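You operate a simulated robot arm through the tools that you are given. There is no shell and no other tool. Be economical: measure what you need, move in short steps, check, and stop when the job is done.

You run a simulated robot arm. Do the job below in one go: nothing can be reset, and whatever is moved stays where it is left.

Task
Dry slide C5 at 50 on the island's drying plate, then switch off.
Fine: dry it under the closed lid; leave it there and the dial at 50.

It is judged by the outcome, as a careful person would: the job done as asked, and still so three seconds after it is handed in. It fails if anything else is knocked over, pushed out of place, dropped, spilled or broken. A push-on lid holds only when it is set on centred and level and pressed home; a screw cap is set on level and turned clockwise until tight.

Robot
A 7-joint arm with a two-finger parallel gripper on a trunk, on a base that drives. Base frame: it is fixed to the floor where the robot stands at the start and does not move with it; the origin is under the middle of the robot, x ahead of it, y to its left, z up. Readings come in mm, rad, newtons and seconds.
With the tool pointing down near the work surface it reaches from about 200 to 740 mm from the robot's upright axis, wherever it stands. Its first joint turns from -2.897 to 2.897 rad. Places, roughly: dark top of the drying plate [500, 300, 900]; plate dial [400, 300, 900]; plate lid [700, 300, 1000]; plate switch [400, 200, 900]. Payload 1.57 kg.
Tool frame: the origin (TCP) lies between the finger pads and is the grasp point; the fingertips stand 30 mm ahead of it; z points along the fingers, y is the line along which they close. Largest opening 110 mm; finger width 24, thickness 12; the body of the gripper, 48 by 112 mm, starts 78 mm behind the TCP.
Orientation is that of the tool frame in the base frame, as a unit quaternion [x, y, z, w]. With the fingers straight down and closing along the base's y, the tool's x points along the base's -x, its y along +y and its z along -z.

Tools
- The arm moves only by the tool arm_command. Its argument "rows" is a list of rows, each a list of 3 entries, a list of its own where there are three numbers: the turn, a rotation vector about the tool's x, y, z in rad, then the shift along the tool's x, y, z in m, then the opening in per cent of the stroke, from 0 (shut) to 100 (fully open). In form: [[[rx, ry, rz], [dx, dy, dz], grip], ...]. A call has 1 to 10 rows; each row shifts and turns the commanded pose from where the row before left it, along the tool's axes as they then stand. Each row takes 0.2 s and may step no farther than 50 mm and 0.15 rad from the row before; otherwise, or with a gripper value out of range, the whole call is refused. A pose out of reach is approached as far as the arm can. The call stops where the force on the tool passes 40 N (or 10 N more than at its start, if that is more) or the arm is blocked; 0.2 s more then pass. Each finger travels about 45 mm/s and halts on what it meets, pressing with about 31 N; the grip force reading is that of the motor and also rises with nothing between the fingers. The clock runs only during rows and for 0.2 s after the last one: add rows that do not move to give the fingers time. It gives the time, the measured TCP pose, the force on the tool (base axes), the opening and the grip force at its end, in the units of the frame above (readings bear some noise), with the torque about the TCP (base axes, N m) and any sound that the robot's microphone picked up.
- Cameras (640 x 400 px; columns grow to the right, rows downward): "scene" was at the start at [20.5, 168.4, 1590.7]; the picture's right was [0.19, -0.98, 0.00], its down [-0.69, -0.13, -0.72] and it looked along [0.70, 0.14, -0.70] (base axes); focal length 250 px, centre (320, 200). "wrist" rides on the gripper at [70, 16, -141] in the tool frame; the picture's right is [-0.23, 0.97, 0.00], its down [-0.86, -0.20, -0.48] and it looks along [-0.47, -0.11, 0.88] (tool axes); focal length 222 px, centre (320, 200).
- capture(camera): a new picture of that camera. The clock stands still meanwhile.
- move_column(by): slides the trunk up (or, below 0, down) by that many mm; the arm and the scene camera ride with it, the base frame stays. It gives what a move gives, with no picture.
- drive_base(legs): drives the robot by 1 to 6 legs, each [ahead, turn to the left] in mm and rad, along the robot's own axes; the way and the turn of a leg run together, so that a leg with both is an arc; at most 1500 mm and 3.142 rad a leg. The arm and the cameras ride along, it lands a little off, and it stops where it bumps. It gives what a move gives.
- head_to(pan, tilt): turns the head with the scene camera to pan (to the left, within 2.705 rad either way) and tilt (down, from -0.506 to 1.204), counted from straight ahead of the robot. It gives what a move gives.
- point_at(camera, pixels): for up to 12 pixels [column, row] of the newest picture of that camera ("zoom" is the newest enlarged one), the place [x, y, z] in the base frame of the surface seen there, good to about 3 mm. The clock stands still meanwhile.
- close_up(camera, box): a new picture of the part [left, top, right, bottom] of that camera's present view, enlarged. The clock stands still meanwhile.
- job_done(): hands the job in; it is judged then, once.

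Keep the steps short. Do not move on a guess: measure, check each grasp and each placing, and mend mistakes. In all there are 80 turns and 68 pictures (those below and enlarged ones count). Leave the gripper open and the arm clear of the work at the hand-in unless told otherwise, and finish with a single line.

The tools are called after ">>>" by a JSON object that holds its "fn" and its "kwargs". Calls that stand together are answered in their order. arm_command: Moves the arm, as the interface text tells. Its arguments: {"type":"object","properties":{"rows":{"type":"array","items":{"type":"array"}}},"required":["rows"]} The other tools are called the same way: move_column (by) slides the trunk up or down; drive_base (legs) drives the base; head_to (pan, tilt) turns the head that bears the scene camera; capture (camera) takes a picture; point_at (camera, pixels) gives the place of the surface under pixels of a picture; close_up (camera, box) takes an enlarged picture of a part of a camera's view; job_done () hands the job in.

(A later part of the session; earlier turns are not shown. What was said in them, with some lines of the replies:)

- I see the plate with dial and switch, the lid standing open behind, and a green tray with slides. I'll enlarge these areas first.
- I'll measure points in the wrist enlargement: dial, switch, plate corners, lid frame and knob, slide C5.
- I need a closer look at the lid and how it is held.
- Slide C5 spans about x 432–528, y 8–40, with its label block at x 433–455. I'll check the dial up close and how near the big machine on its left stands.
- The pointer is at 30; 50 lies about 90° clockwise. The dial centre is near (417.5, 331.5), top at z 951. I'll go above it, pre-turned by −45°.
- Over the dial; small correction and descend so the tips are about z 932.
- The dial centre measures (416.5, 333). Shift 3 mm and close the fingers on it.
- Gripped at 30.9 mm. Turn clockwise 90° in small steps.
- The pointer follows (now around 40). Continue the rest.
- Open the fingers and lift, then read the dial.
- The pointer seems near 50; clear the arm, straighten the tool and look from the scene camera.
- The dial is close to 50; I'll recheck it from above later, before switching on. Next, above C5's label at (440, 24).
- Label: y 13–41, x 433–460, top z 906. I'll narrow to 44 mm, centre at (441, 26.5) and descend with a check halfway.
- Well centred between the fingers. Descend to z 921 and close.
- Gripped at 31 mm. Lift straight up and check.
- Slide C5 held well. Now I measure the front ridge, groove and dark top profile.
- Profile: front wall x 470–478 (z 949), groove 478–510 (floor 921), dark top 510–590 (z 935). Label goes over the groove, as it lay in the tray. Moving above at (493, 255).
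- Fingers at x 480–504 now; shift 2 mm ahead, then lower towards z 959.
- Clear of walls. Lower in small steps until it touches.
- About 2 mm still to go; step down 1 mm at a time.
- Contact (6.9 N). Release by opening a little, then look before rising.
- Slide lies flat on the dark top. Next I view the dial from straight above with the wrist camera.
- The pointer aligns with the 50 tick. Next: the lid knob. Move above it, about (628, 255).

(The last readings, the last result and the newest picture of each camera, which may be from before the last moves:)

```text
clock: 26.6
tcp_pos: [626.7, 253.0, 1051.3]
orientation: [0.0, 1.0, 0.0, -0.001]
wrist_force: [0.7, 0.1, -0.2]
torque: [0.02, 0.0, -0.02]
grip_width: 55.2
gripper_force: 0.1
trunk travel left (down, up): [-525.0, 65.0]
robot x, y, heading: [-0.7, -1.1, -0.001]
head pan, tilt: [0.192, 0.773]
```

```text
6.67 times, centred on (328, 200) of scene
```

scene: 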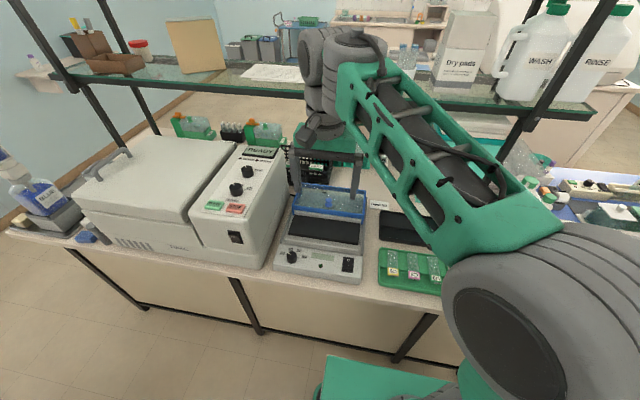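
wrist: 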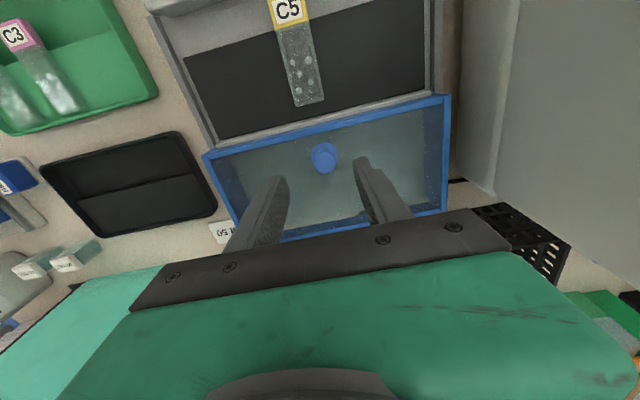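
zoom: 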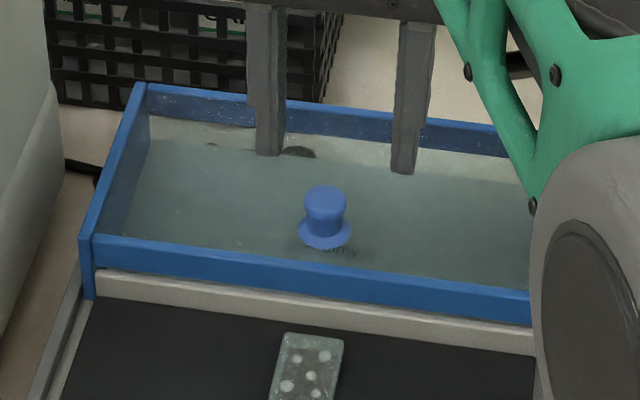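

>>> {"fn": "point_at", "kwargs": {"camera": "zoom", "pixels": [[325, 195], [309, 200], [344, 200], [325, 220], [325, 188], [305, 238], [240, 263], [240, 245], [88, 240], [115, 200], [330, 112], [90, 290]]}}

>>> {"fn": "point_at", "kwargs": {"camera": "wrist", "pixels": [[323, 155], [323, 146], [323, 166], [313, 157], [335, 157], [210, 155], [447, 97], [440, 205]]}}

```text
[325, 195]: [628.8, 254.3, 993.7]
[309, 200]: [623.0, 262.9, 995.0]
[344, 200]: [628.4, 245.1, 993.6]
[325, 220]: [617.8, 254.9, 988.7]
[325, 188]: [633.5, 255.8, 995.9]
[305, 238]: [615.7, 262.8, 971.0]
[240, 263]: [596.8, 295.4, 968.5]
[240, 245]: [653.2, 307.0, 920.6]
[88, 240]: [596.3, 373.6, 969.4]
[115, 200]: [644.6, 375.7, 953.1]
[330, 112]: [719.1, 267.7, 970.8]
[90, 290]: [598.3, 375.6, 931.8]
```

```text
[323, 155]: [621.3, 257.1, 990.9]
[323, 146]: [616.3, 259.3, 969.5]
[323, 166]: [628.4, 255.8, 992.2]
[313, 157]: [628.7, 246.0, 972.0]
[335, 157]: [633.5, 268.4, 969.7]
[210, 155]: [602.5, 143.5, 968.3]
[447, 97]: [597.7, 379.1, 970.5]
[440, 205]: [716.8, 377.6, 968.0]
```

Knob centre (626, 255), top z 995. Lower tips to z ~977 and grip.

>>> {"fn": "arm_command", "kwargs": {"rows": [[[0, 0, 0], [0.0005, 0.002, 0.025], 50], [[0, 0, 0], [0, 0, 0.019], 45], [[0, 0, 0], [0, 0, 0], 35], [[0, 0, 0], [0, 0, 0], 25], [[0, 0, 0], [0, 0, 0], 15], [[0, 0, 0], [0, 0, 0], 10], [[0, 0, 0], [0, 0, 0], 10]]}}

>>> {"fn": "close_up", "kwargs": {"camera": "scene", "box": [280, 170, 376, 230]}}

```text
clock: 28.2
tcp_pos: [627.8, 257.5, 1008.4]
orientation: [-0.002, 1.0, 0.0, 0.0]
wrist_force: [0.3, 7.0, -1.0]
torque: [0.14, -0.19, -0.02]
grip_width: 20.2
gripper_force: 30.2
trunk travel left (down, up): [-525.0, 65.0]
robot x, y, heading: [1.2, -1.1, 0.001]
head pan, tilt: [0.192, 0.773]
```

```text
6.67 times, centred on (328, 200) of scene
```

zoom: 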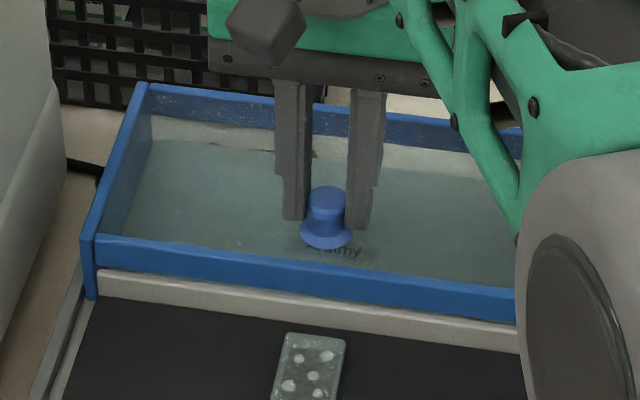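

Knob gripped (20 mm). Draw it 20 mm toward the robot and read the force.

>>> {"fn": "arm_command", "kwargs": {"rows": [[[0, 0, 0], [0.005, -0.001, 0], 10], [[0, 0, 0], [0.005, 0, 0], 10], [[0, 0, 0], [0.01, 0, 0], 10], [[0, 0, 0], [0, 0, 0], 10]]}}

>>> {"fn": "close_up", "kwargs": {"camera": "scene", "box": [280, 170, 376, 230]}}

```text
clock: 29.2
tcp_pos: [608.1, 256.4, 1007.8]
orientation: [-0.001, 1.0, -0.002, 0.0]
wrist_force: [0.2, 12.1, -3.3]
torque: [0.24, -0.43, -0.01]
grip_width: 19.9
gripper_force: 33.8
trunk travel left (down, up): [-525.0, 65.0]
robot x, y, heading: [1.6, -1.8, 0.003]
head pan, tilt: [0.192, 0.773]
```

```text
6.67 times, centred on (328, 200) of scene
```

zoom: 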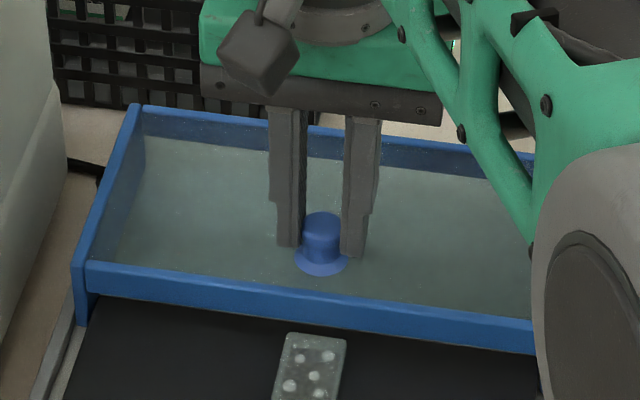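

It slides freely. Lateral 12 N: ease +2 mm in y and keep drawing.

>>> {"fn": "arm_command", "kwargs": {"rows": [[[0, 0, 0], [0.005, 0.002, 0], 10], [[0, 0, 0], [0.015, 0, 0], 10], [[0, 0, 0], [0.015, 0, 0], 10], [[0, 0, 0], [0.015, 0, 0], 10], [[0, 0, 0], [0.01, 0, 0], 10], [[0, 0, 0], [0, 0, 0], 10]]}}

>>> {"fn": "close_up", "kwargs": {"camera": "scene", "box": [270, 180, 382, 250]}}

```text
clock: 30.6
tcp_pos: [547.0, 257.8, 1008.8]
orientation: [-0.001, 1.0, 0.0, -0.001]
wrist_force: [-1.0, -0.3, -5.6]
torque: [-0.02, -0.02, 0.0]
grip_width: 20.3
gripper_force: 33.6
trunk travel left (down, up): [-525.0, 65.0]
robot x, y, heading: [-0.9, 0.5, -0.001]
head pan, tilt: [0.192, 0.773]
```

```text
5.71 times, centred on (326, 215) of scene
```

zoom: 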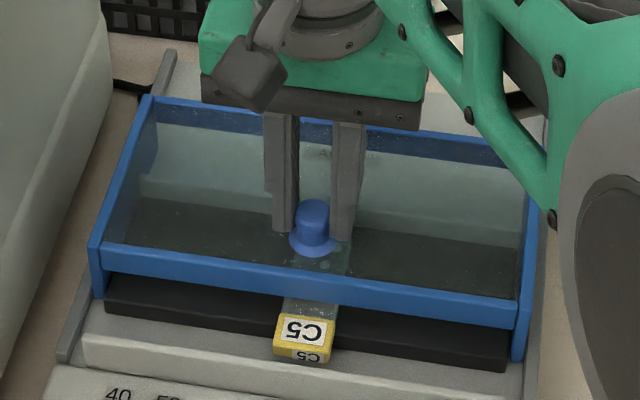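

Continue about 30 mm more in small steps.

>>> {"fn": "arm_command", "kwargs": {"rows": [[[0, 0, 0], [0.01, 0, 0], 10], [[0, 0, 0], [0.01, 0, 0], 10], [[0, 0, 0], [0.01, 0, 0], 10], [[0, 0, 0], [0, 0, 0], 10]]}}

>>> {"fn": "close_up", "kwargs": {"camera": "scene", "box": [270, 185, 382, 255]}}

```text
clock: 31.6
tcp_pos: [518.0, 255.8, 1007.7]
orientation: [-0.001, 1.0, 0.0, 0.0]
wrist_force: [-0.7, -4.4, 0.2]
torque: [-0.08, 0.09, -0.04]
grip_width: 19.9
gripper_force: 33.8
trunk travel left (down, up): [-525.0, 65.0]
robot x, y, heading: [-0.5, -1.3, -0.001]
head pan, tilt: [0.192, 0.773]
```

```text
5.71 times, centred on (326, 220) of scene
```

zoom: 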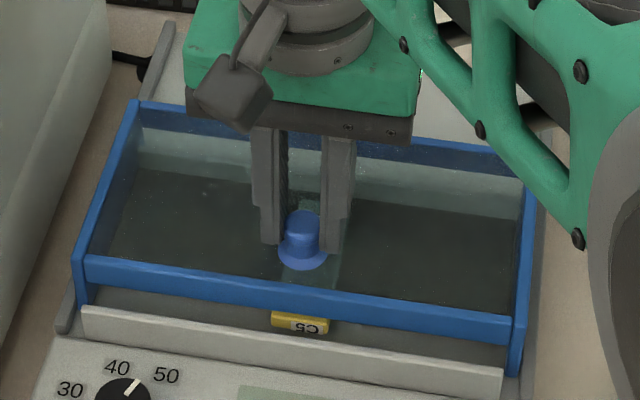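

Slide untouched. Draw on in 4 mm steps until it stops.

>>> {"fn": "arm_command", "kwargs": {"rows": [[[0, 0, 0], [0.004, 0, 0], 10], [[0, 0, 0], [0.004, 0, 0], 10], [[0, 0, 0], [0.004, 0, 0], 10], [[0, 0, 0], [0.004, 0, 0], 10], [[0, 0, 0], [0, 0, 0], 10]]}}

>>> {"fn": "close_up", "kwargs": {"camera": "scene", "box": [270, 185, 382, 255]}}

```text
clock: 32.8
tcp_pos: [501.7, 255.9, 1008.8]
orientation: [0.0, 1.0, 0.0, -0.002]
wrist_force: [-3.1, -4.2, -10.8]
torque: [-0.08, -0.05, -0.01]
grip_width: 20.2
gripper_force: 34.1
trunk travel left (down, up): [-525.0, 65.0]
robot x, y, heading: [-1.7, 1.2, -0.002]
head pan, tilt: [0.192, 0.773]
```

```text
5.71 times, centred on (326, 220) of scene
```

zoom: 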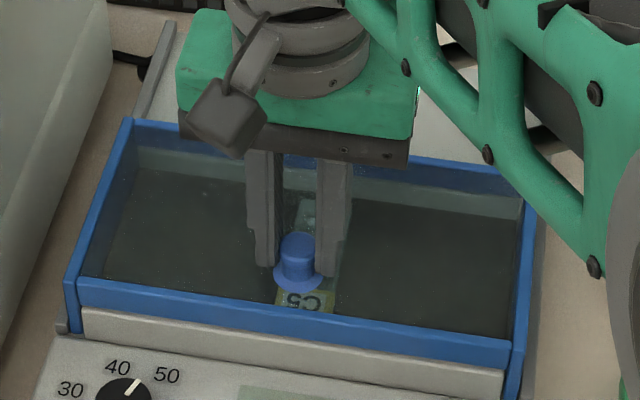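

The front frame is now over the front wall. Test in 2 mm steps for the end stop.

>>> {"fn": "arm_command", "kwargs": {"rows": [[[0, 0, 0], [0.002, 0, 0.0005], 10], [[0, 0, 0], [0.002, 0, 0], 10], [[0, 0, 0], [0, 0, 0], 10]]}}

>>> {"fn": "close_up", "kwargs": {"camera": "scene", "box": [270, 185, 382, 255]}}

```text
clock: 33.6
tcp_pos: [499.7, 256.2, 1008.4]
orientation: [0.001, 1.0, 0.0, -0.001]
wrist_force: [3.0, -8.6, -14.5]
torque: [-0.11, -0.08, -0.01]
grip_width: 20.0
gripper_force: 33.9
trunk travel left (down, up): [-525.0, 65.0]
robot x, y, heading: [-0.5, -1.5, 0.002]
head pan, tilt: [0.192, 0.773]
```

```text
5.71 times, centred on (326, 220) of scene
```

zoom: 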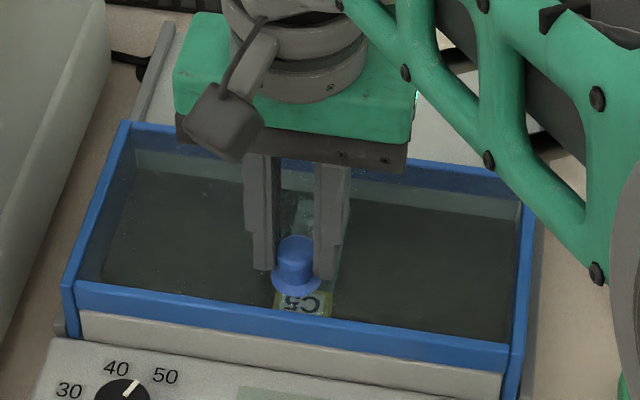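

>>> {"fn": "arm_command", "kwargs": {"rows": [[[0, 0, 0], [0.002, -0.0005, 0.001], 10], [[0, 0, 0], [0.002, 0, 0], 10], [[0, 0, 0], [0, 0, 0], 10]]}}

>>> {"fn": "point_at", "kwargs": {"camera": "zoom", "pixels": [[70, 290], [512, 355], [300, 315], [300, 343], [125, 128], [450, 165], [512, 380], [60, 325]]}}

```text
clock: 34.4
tcp_pos: [499.8, 256.1, 1007.2]
orientation: [0.0, 1.0, 0.001, 0.002]
wrist_force: [27.0, -2.0, -6.4]
torque: [-0.01, -0.7, 0.01]
grip_width: 20.4
gripper_force: 33.7
trunk travel left (down, up): [-525.0, 65.0]
robot x, y, heading: [-0.4, -2.0, -0.004]
head pan, tilt: [0.192, 0.773]
```

```text
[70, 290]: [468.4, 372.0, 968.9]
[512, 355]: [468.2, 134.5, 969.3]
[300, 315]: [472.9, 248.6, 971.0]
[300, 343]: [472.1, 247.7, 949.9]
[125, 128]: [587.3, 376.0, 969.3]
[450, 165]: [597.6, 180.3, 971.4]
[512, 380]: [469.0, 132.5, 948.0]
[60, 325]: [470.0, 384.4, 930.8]
```

End stop reached (27 N, no further motion; frame at x 468). Ease off, release and rise.

>>> {"fn": "arm_command", "kwargs": {"rows": [[[0, 0, 0], [-0.003, 0, 0], 10], [[0, 0, 0], [0, 0, 0], 25], [[0, 0, 0], [0, 0, 0], 35], [[0, 0, 0], [0, 0, -0.03], 35], [[0, 0, 0], [0, 0, -0.04], 30], [[0, 0, 0], [0, 0, 0], 10], [[0, 0, 0], [0, 0, 0], 0], [[0, 0, 0], [0, 0, 0], 0]]}}

>>> {"fn": "close_up", "kwargs": {"camera": "scene", "box": [270, 185, 382, 275]}}

```text
clock: 36.2
tcp_pos: [496.8, 255.8, 1078.3]
orientation: [-0.001, 1.0, 0.0, 0.0]
wrist_force: [-0.8, 0.1, 0.2]
torque: [-0.03, 0.02, -0.01]
grip_width: 0.1
gripper_force: 19.4
trunk travel left (down, up): [-525.0, 65.0]
robot x, y, heading: [-2.8, 2.6, -0.003]
head pan, tilt: [0.192, 0.773]
```

```text
4.44 times, centred on (326, 230) of scene
```

zoom: 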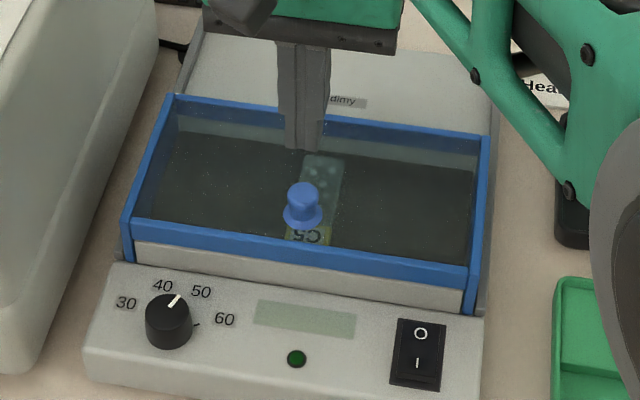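

Lid closed over C5, dial at 50. Next, closed fingers above the switch; first a look.

>>> {"fn": "arm_command", "kwargs": {"rows": [[[0, 0, 0], [0.043, -0.047, 0], 0], [[0, 0, 0], [0.042, -0.046, 0], 0], [[0, 0, 0], [0, 0, 0.035], 0], [[0, 0, 0], [0, 0, 0.035], 0], [[0, 0, 0], [0, 0, 0], 0]]}}

>>> {"fn": "close_up", "kwargs": {"camera": "scene", "box": [316, 235, 372, 285]}}

>>> {"fn": "close_up", "kwargs": {"camera": "wrist", "box": [220, 80, 440, 220]}}

```text
refused: row 1 steps farther than a row can; nothing moved
```

```text
8.00 times, centred on (344, 260) of scene
```

zoom: 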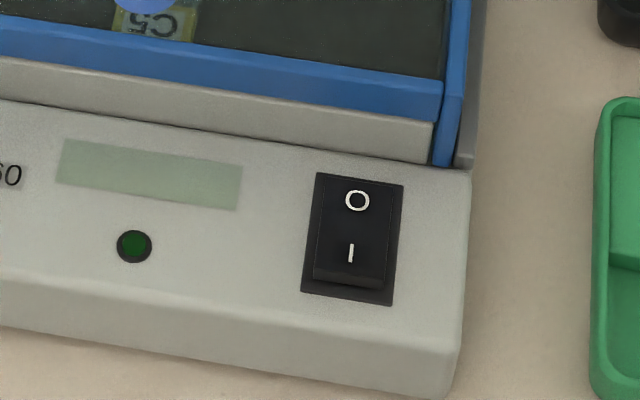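

```text
2.86 times, centred on (330, 150) of wrist
```

zoom: 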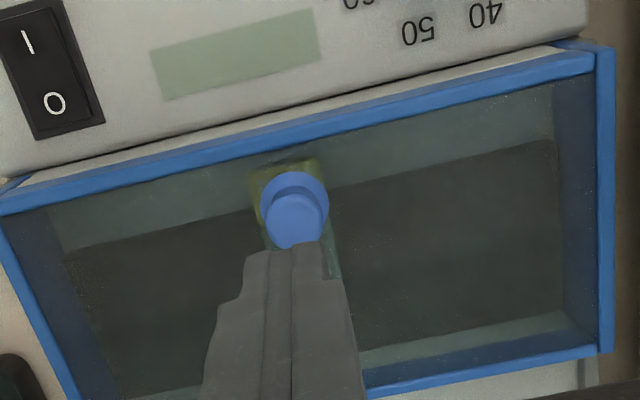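

The row was too long. I'll shorten it, and use the picture to measure the rocker.

>>> {"fn": "arm_command", "kwargs": {"rows": [[[0, 0, 0], [0.029, -0.031, 0], 0], [[0, 0, 0], [0.028, -0.031, 0], 0], [[0, 0, 0], [0.028, -0.031, 0], 0], [[0, 0, 0], [0, 0, 0.035], 0], [[0, 0, 0], [0, 0, 0.035], 0], [[0, 0, 0], [0, 0, 0], 0]]}}

>>> {"fn": "point_at", "kwargs": {"camera": "scene", "pixels": [[350, 254]]}}

>>> {"fn": "close_up", "kwargs": {"camera": "wrist", "box": [220, 80, 440, 220]}}

```text
clock: 37.6
tcp_pos: [413.7, 161.0, 1007.8]
orientation: [-0.001, 1.0, -0.001, 0.0]
wrist_force: [-1.6, -0.2, -0.1]
torque: [0.01, -0.01, -0.01]
grip_width: 0.0
gripper_force: 20.8
trunk travel left (down, up): [-525.0, 65.0]
robot x, y, heading: [-2.7, 1.6, -0.002]
head pan, tilt: [0.192, 0.773]
```

```text
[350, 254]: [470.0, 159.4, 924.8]
```

```text
2.86 times, centred on (330, 150) of wrist
```

zoom: 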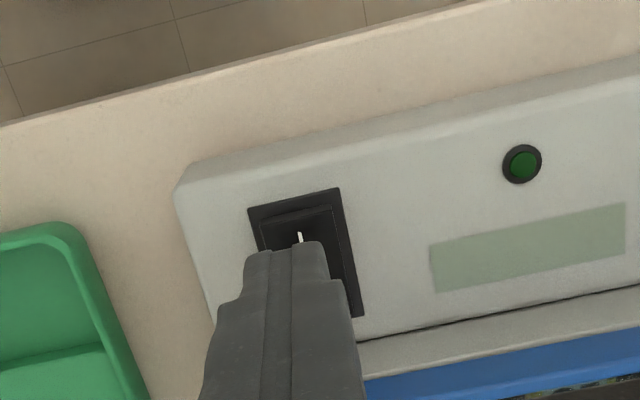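

>>> {"fn": "point_at", "kwargs": {"camera": "zoom", "pixels": [[250, 210], [338, 190], [268, 222], [330, 208], [300, 213], [300, 236], [296, 197], [335, 250], [360, 315], [262, 240]]}}

```text
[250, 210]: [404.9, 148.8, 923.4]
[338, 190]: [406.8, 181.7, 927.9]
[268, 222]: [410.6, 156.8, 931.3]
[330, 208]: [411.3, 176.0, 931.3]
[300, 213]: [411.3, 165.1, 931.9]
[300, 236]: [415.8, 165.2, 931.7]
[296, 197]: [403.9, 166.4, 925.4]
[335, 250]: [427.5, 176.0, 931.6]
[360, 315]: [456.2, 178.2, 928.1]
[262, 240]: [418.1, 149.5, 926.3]
```

Rocker y 151–177, x 409–452. Align to (409.5, 164) and press down on the I end.

>>> {"fn": "arm_command", "kwargs": {"rows": [[[0, 0, 0], [0.0042, 0.003, 0.02], 0], [[0, 0, 0], [0, 0, 0.015], 0], [[0, 0, 0], [0, 0, 0.004], 0], [[0, 0, 0], [0, 0, 0.003], 0], [[0, 0, 0], [0, 0, 0.002], 0], [[0, 0, 0], [0, 0, 0.002], 0], [[0, 0, 0], [0, 0, 0], 0]]}}

>>> {"fn": "close_up", "kwargs": {"camera": "scene", "box": [306, 235, 372, 285]}}

```text
clock: 39.2
tcp_pos: [408.3, 166.1, 962.8]
orientation: [-0.001, 1.0, 0.0, 0.001]
wrist_force: [-1.3, -0.8, 7.8]
torque: [-0.03, -0.05, 0.06]
grip_width: 0.1
gripper_force: 20.7
trunk travel left (down, up): [-525.0, 65.0]
robot x, y, heading: [-2.8, 1.3, 0.005]
head pan, tilt: [0.192, 0.773]
```

```text
8.00 times, centred on (339, 260) of scene
```

zoom: 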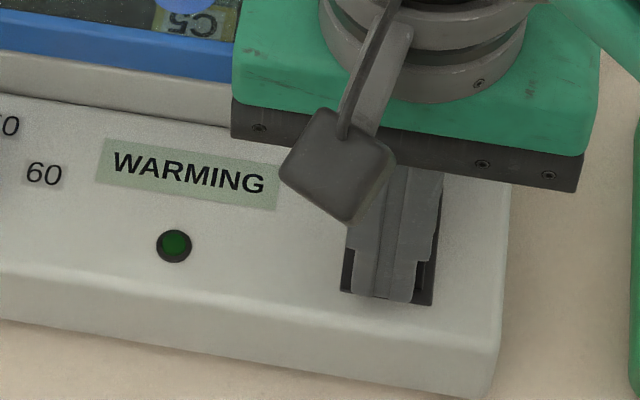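

Switched on: display shows WARMING. Rise, move over the O end, and wait.

>>> {"fn": "arm_command", "kwargs": {"rows": [[[0, 0, 0], [0, 0, -0.03], 0], [[0, 0, 0], [0, 0, -0.01], 0], [[0, 0, 0], [-0.038, -0.002, 0], 0], [[0, 0, 0], [0, 0, 0], 0], [[0, 0, 0], [0, 0, 0], 0], [[0, 0, 0], [0, 0, 0], 0], [[0, 0, 0], [0, 0, 0], 0], [[0, 0, 0], [0, 0, 0], 0], [[0, 0, 0], [0, 0, 0], 0], [[0, 0, 0], [0, 0, 0], 0]]}}

>>> {"fn": "close_up", "kwargs": {"camera": "scene", "box": [286, 215, 372, 285]}}

```text
clock: 41.4
tcp_pos: [444.8, 163.3, 1001.7]
orientation: [-0.001, 1.0, -0.001, 0.0]
wrist_force: [0.1, -0.3, 0.4]
torque: [-0.03, 0.0, 0.0]
grip_width: 0.0
gripper_force: 21.3
trunk travel left (down, up): [-525.0, 65.0]
robot x, y, heading: [0.0, 0.1, -0.002]
head pan, tilt: [0.192, 0.773]
```

```text
5.71 times, centred on (329, 250) of scene
```

zoom: 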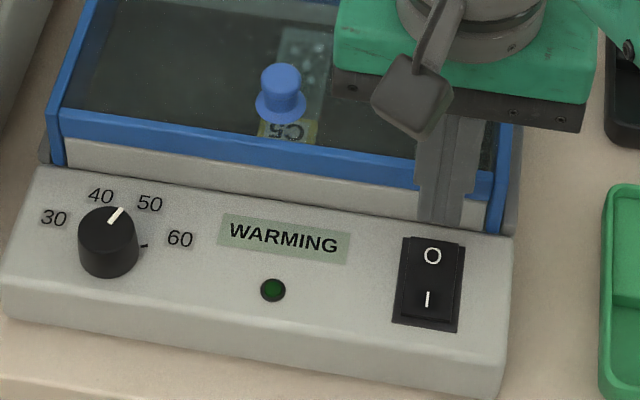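

Wait in place; it is warming.

>>> {"fn": "arm_command", "kwargs": {"rows": [[[0, 0, 0], [0, 0, 0], 0], [[0, 0, 0], [0, 0, 0], 0], [[0, 0, 0], [0, 0, 0], 0], [[0, 0, 0], [0, 0, 0], 0], [[0, 0, 0], [0, 0, 0], 0], [[0, 0, 0], [0, 0, 0], 0], [[0, 0, 0], [0, 0, 0], 0], [[0, 0, 0], [0, 0, 0], 0], [[0, 0, 0], [0, 0, 0], 0], [[0, 0, 0], [0, 0, 0], 0]]}}

>>> {"fn": "arm_command", "kwargs": {"rows": [[[0, 0, 0], [0, 0, 0], 0], [[0, 0, 0], [0, 0, 0], 0], [[0, 0, 0], [0, 0, 0], 0], [[0, 0, 0], [0, 0, 0], 0], [[0, 0, 0], [0, 0, 0], 0], [[0, 0, 0], [0, 0, 0], 0], [[0, 0, 0], [0, 0, 0], 0], [[0, 0, 0], [0, 0, 0], 0], [[0, 0, 0], [0, 0, 0], 0], [[0, 0, 0], [0, 0, 0], 0]]}}

>>> {"fn": "close_up", "kwargs": {"camera": "scene", "box": [286, 215, 372, 285]}}

```text
clock: 43.6
tcp_pos: [443.6, 164.1, 1002.0]
orientation: [-0.001, 1.0, 0.0, 0.001]
wrist_force: [-0.3, -1.0, -0.2]
torque: [-0.01, -0.01, -0.02]
grip_width: 0.0
gripper_force: 21.3
trunk travel left (down, up): [-525.0, 65.0]
robot x, y, heading: [0.5, -1.3, -0.002]
head pan, tilt: [0.192, 0.773]
```

```text
clock: 45.8
tcp_pos: [444.2, 163.1, 1001.4]
orientation: [-0.001, 1.0, 0.0, -0.001]
wrist_force: [0.5, 0.0, 0.2]
torque: [-0.01, -0.01, 0.0]
grip_width: 0.0
gripper_force: 21.6
trunk travel left (down, up): [-525.0, 65.0]
robot x, y, heading: [0.5, 1.0, -0.004]
head pan, tilt: [0.192, 0.773]
```

```text
5.71 times, centred on (329, 250) of scene
```

zoom: 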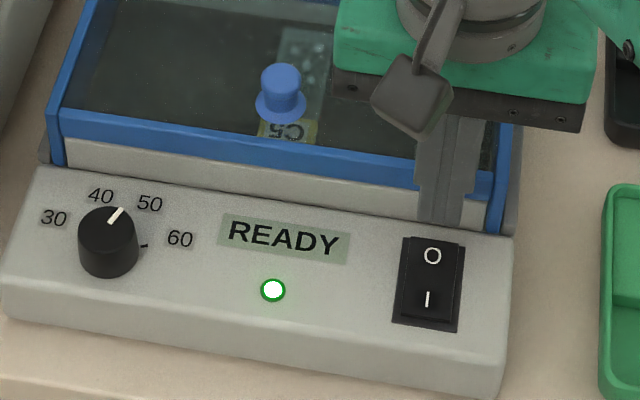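

READY and the lamp is lit — it may only mean warmed up. I'll wait longer and watch display and droplets.

>>> {"fn": "arm_command", "kwargs": {"rows": [[[0, 0, 0], [0, 0, 0], 0], [[0, 0, 0], [0, 0, 0], 0], [[0, 0, 0], [0, 0, 0], 0], [[0, 0, 0], [0, 0, 0], 0], [[0, 0, 0], [0, 0, 0], 0], [[0, 0, 0], [0, 0, 0], 0], [[0, 0, 0], [0, 0, 0], 0], [[0, 0, 0], [0, 0, 0], 0], [[0, 0, 0], [0, 0, 0], 0], [[0, 0, 0], [0, 0, 0], 0]]}}

>>> {"fn": "arm_command", "kwargs": {"rows": [[[0, 0, 0], [0, 0, 0], 0], [[0, 0, 0], [0, 0, 0], 0], [[0, 0, 0], [0, 0, 0], 0], [[0, 0, 0], [0, 0, 0], 0], [[0, 0, 0], [0, 0, 0], 0], [[0, 0, 0], [0, 0, 0], 0], [[0, 0, 0], [0, 0, 0], 0], [[0, 0, 0], [0, 0, 0], 0], [[0, 0, 0], [0, 0, 0], 0], [[0, 0, 0], [0, 0, 0], 0]]}}

>>> {"fn": "close_up", "kwargs": {"camera": "scene", "box": [286, 205, 372, 275]}}

```text
clock: 48.0
tcp_pos: [445.5, 164.6, 1000.9]
orientation: [0.0, 1.0, 0.001, -0.001]
wrist_force: [0.0, -0.2, -0.5]
torque: [-0.02, -0.03, -0.02]
grip_width: 0.0
gripper_force: 20.9
trunk travel left (down, up): [-525.0, 65.0]
robot x, y, heading: [-1.2, -0.7, -0.001]
head pan, tilt: [0.192, 0.773]
```

```text
clock: 50.2
tcp_pos: [444.7, 164.7, 1001.4]
orientation: [0.0, 1.0, 0.0, 0.001]
wrist_force: [-0.2, 0.6, 0.4]
torque: [-0.02, 0.01, 0.01]
grip_width: 0.0
gripper_force: 21.3
trunk travel left (down, up): [-525.0, 65.0]
robot x, y, heading: [-1.6, -0.9, 0.001]
head pan, tilt: [0.192, 0.773]
```

```text
5.71 times, centred on (329, 240) of scene
```

zoom: 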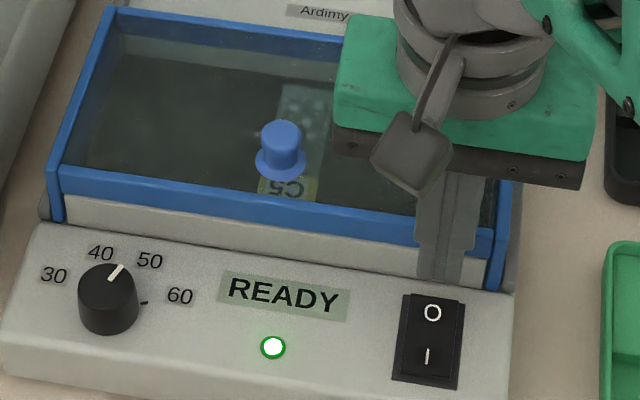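

Still READY; keep waiting and look at the slide under the glass.

>>> {"fn": "close_up", "kwargs": {"camera": "scene", "box": [318, 210, 342, 240]}}

>>> {"fn": "arm_command", "kwargs": {"rows": [[[0, 0, 0], [0, 0, 0], 0], [[0, 0, 0], [0, 0, 0], 0], [[0, 0, 0], [0, 0, 0], 0], [[0, 0, 0], [0, 0, 0], 0], [[0, 0, 0], [0, 0, 0], 0], [[0, 0, 0], [0, 0, 0], 0], [[0, 0, 0], [0, 0, 0], 0], [[0, 0, 0], [0, 0, 0], 0], [[0, 0, 0], [0, 0, 0], 0], [[0, 0, 0], [0, 0, 0], 0]]}}

>>> {"fn": "arm_command", "kwargs": {"rows": [[[0, 0, 0], [0, 0, 0], 0], [[0, 0, 0], [0, 0, 0], 0], [[0, 0, 0], [0, 0, 0], 0], [[0, 0, 0], [0, 0, 0], 0], [[0, 0, 0], [0, 0, 0], 0], [[0, 0, 0], [0, 0, 0], 0], [[0, 0, 0], [0, 0, 0], 0], [[0, 0, 0], [0, 0, 0], 0], [[0, 0, 0], [0, 0, 0], 0], [[0, 0, 0], [0, 0, 0], 0]]}}

>>> {"fn": "arm_command", "kwargs": {"rows": [[[0, 0, 0], [0, 0, 0], 0], [[0, 0, 0], [0, 0, 0], 0], [[0, 0, 0], [0, 0, 0], 0], [[0, 0, 0], [0, 0, 0], 0], [[0, 0, 0], [0, 0, 0], 0], [[0, 0, 0], [0, 0, 0], 0], [[0, 0, 0], [0, 0, 0], 0], [[0, 0, 0], [0, 0, 0], 0], [[0, 0, 0], [0, 0, 0], 0], [[0, 0, 0], [0, 0, 0], 0]]}}

>>> {"fn": "close_up", "kwargs": {"camera": "scene", "box": [286, 205, 372, 275]}}

```text
13.33 times, centred on (330, 225) of scene
```

zoom: 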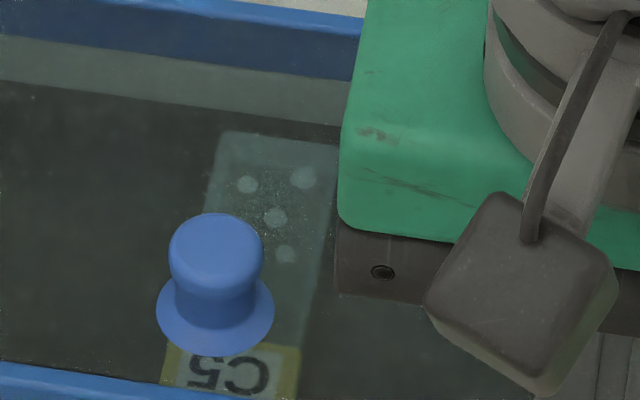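

```text
clock: 52.4
tcp_pos: [445.1, 164.1, 1001.7]
orientation: [0.0, 1.0, 0.0, 0.0]
wrist_force: [1.0, 0.0, -0.7]
torque: [-0.05, 0.01, 0.02]
grip_width: 0.2
gripper_force: 21.4
trunk travel left (down, up): [-525.0, 65.0]
robot x, y, heading: [-7.4, 0.6, 0.0]
head pan, tilt: [0.192, 0.773]
```

```text
clock: 54.6
tcp_pos: [444.5, 163.4, 1001.2]
orientation: [-0.001, 1.0, 0.0, -0.001]
wrist_force: [-0.6, 0.6, -0.4]
torque: [0.01, -0.02, 0.01]
grip_width: 0.0
gripper_force: 21.6
trunk travel left (down, up): [-525.0, 65.0]
robot x, y, heading: [2.9, -1.1, -0.001]
head pan, tilt: [0.192, 0.773]
```

```text
clock: 56.8
tcp_pos: [443.9, 164.5, 1001.7]
orientation: [0.0, 1.0, 0.0, 0.0]
wrist_force: [0.2, 0.1, 0.3]
torque: [-0.01, -0.03, 0.02]
grip_width: 0.0
gripper_force: 21.2
trunk travel left (down, up): [-525.0, 65.0]
robot x, y, heading: [2.0, -5.4, 0.001]
head pan, tilt: [0.192, 0.773]
```

```text
5.71 times, centred on (329, 240) of scene
```

zoom: 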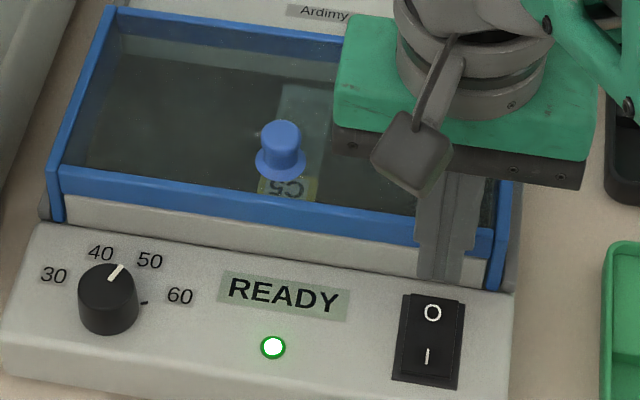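

The droplets seem gone; confirm by enlarging.

>>> {"fn": "close_up", "kwargs": {"camera": "scene", "box": [318, 210, 342, 240]}}

```text
13.33 times, centred on (330, 225) of scene
```

zoom: 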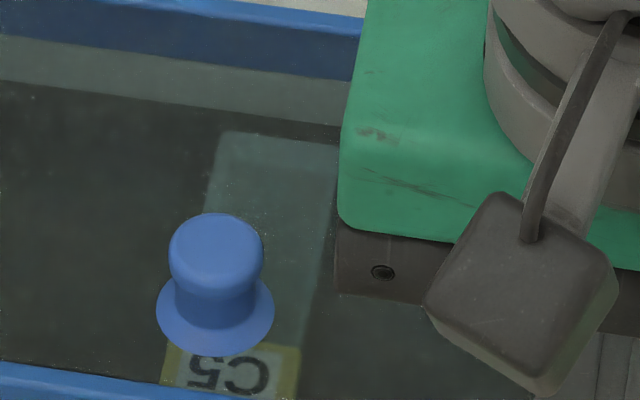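

Dry. Now press the O end: shift 3 mm and descend.

>>> {"fn": "arm_command", "kwargs": {"rows": [[[0, 0, 0], [-0.003, 0, 0.02], 0], [[0, 0, 0], [0, 0, 0.01], 0], [[0, 0, 0], [0, 0, 0.004], 0], [[0, 0, 0], [0, 0, 0.003], 0], [[0, 0, 0], [0, 0, 0.002], 0], [[0, 0, 0], [0, 0, 0], 0]]}}

>>> {"fn": "close_up", "kwargs": {"camera": "scene", "box": [286, 215, 372, 285]}}

```text
clock: 58.2
tcp_pos: [449.9, 164.6, 962.6]
orientation: [-0.001, 1.0, 0.0, -0.001]
wrist_force: [-0.6, -0.1, 0.6]
torque: [0.0, 0.0, 0.02]
grip_width: 0.0
gripper_force: 21.4
trunk travel left (down, up): [-525.0, 65.0]
robot x, y, heading: [-1.4, 2.1, -0.001]
head pan, tilt: [0.192, 0.773]
```

```text
5.71 times, centred on (329, 250) of scene
```

zoom: 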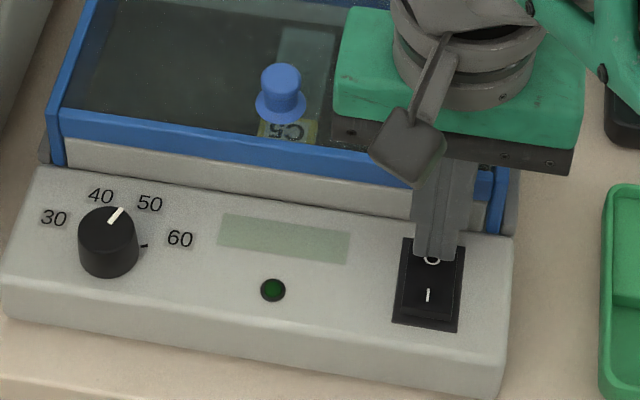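

Off: display and lamp are dark. Rise, move clear, open the gripper and check.

>>> {"fn": "arm_command", "kwargs": {"rows": [[[0, 0, 0], [0, 0, -0.03], 0], [[0, 0, 0], [0, 0, -0.05], 0], [[0, 0, 0], [0, 0, -0.05], 30], [[0, 0, 0], [0, 0, -0.05], 60], [[0, 0, 0], [0.02, 0, -0.04], 90], [[0, 0, 0], [0.02, 0, 0], 90], [[0, 0, 0], [0, 0, 0], 90], [[0, 0, 0], [0, 0, 0], 90]]}}

>>> {"fn": "close_up", "kwargs": {"camera": "scene", "box": [260, 160, 460, 300]}}

```text
clock: 60.0
tcp_pos: [409.6, 164.6, 1182.7]
orientation: [-0.001, 1.0, 0.0, 0.0]
wrist_force: [0.0, -0.2, 0.4]
torque: [0.02, -0.03, 0.01]
grip_width: 98.8
gripper_force: 0.0
trunk travel left (down, up): [-525.0, 65.0]
robot x, y, heading: [-0.7, 3.1, -0.001]
head pan, tilt: [0.192, 0.773]
```

```text
2.86 times, centred on (360, 230) of scene
```

zoom: 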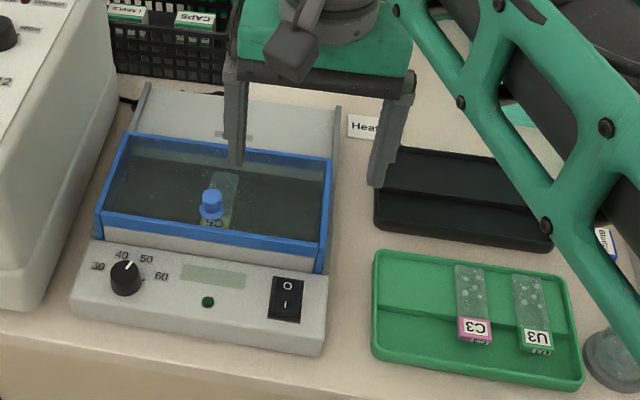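

All is as asked: C5 dry under the closed lid, dial at 50, switch off, arm clear. Handing in.

>>> {"fn": "job_done", "kwargs": {}}

```text
The job is handed in.
```

Slide C5 was dried at 50 on the drying plate and left there under the closed lid, with the dial still at 50 and the plate switched off.
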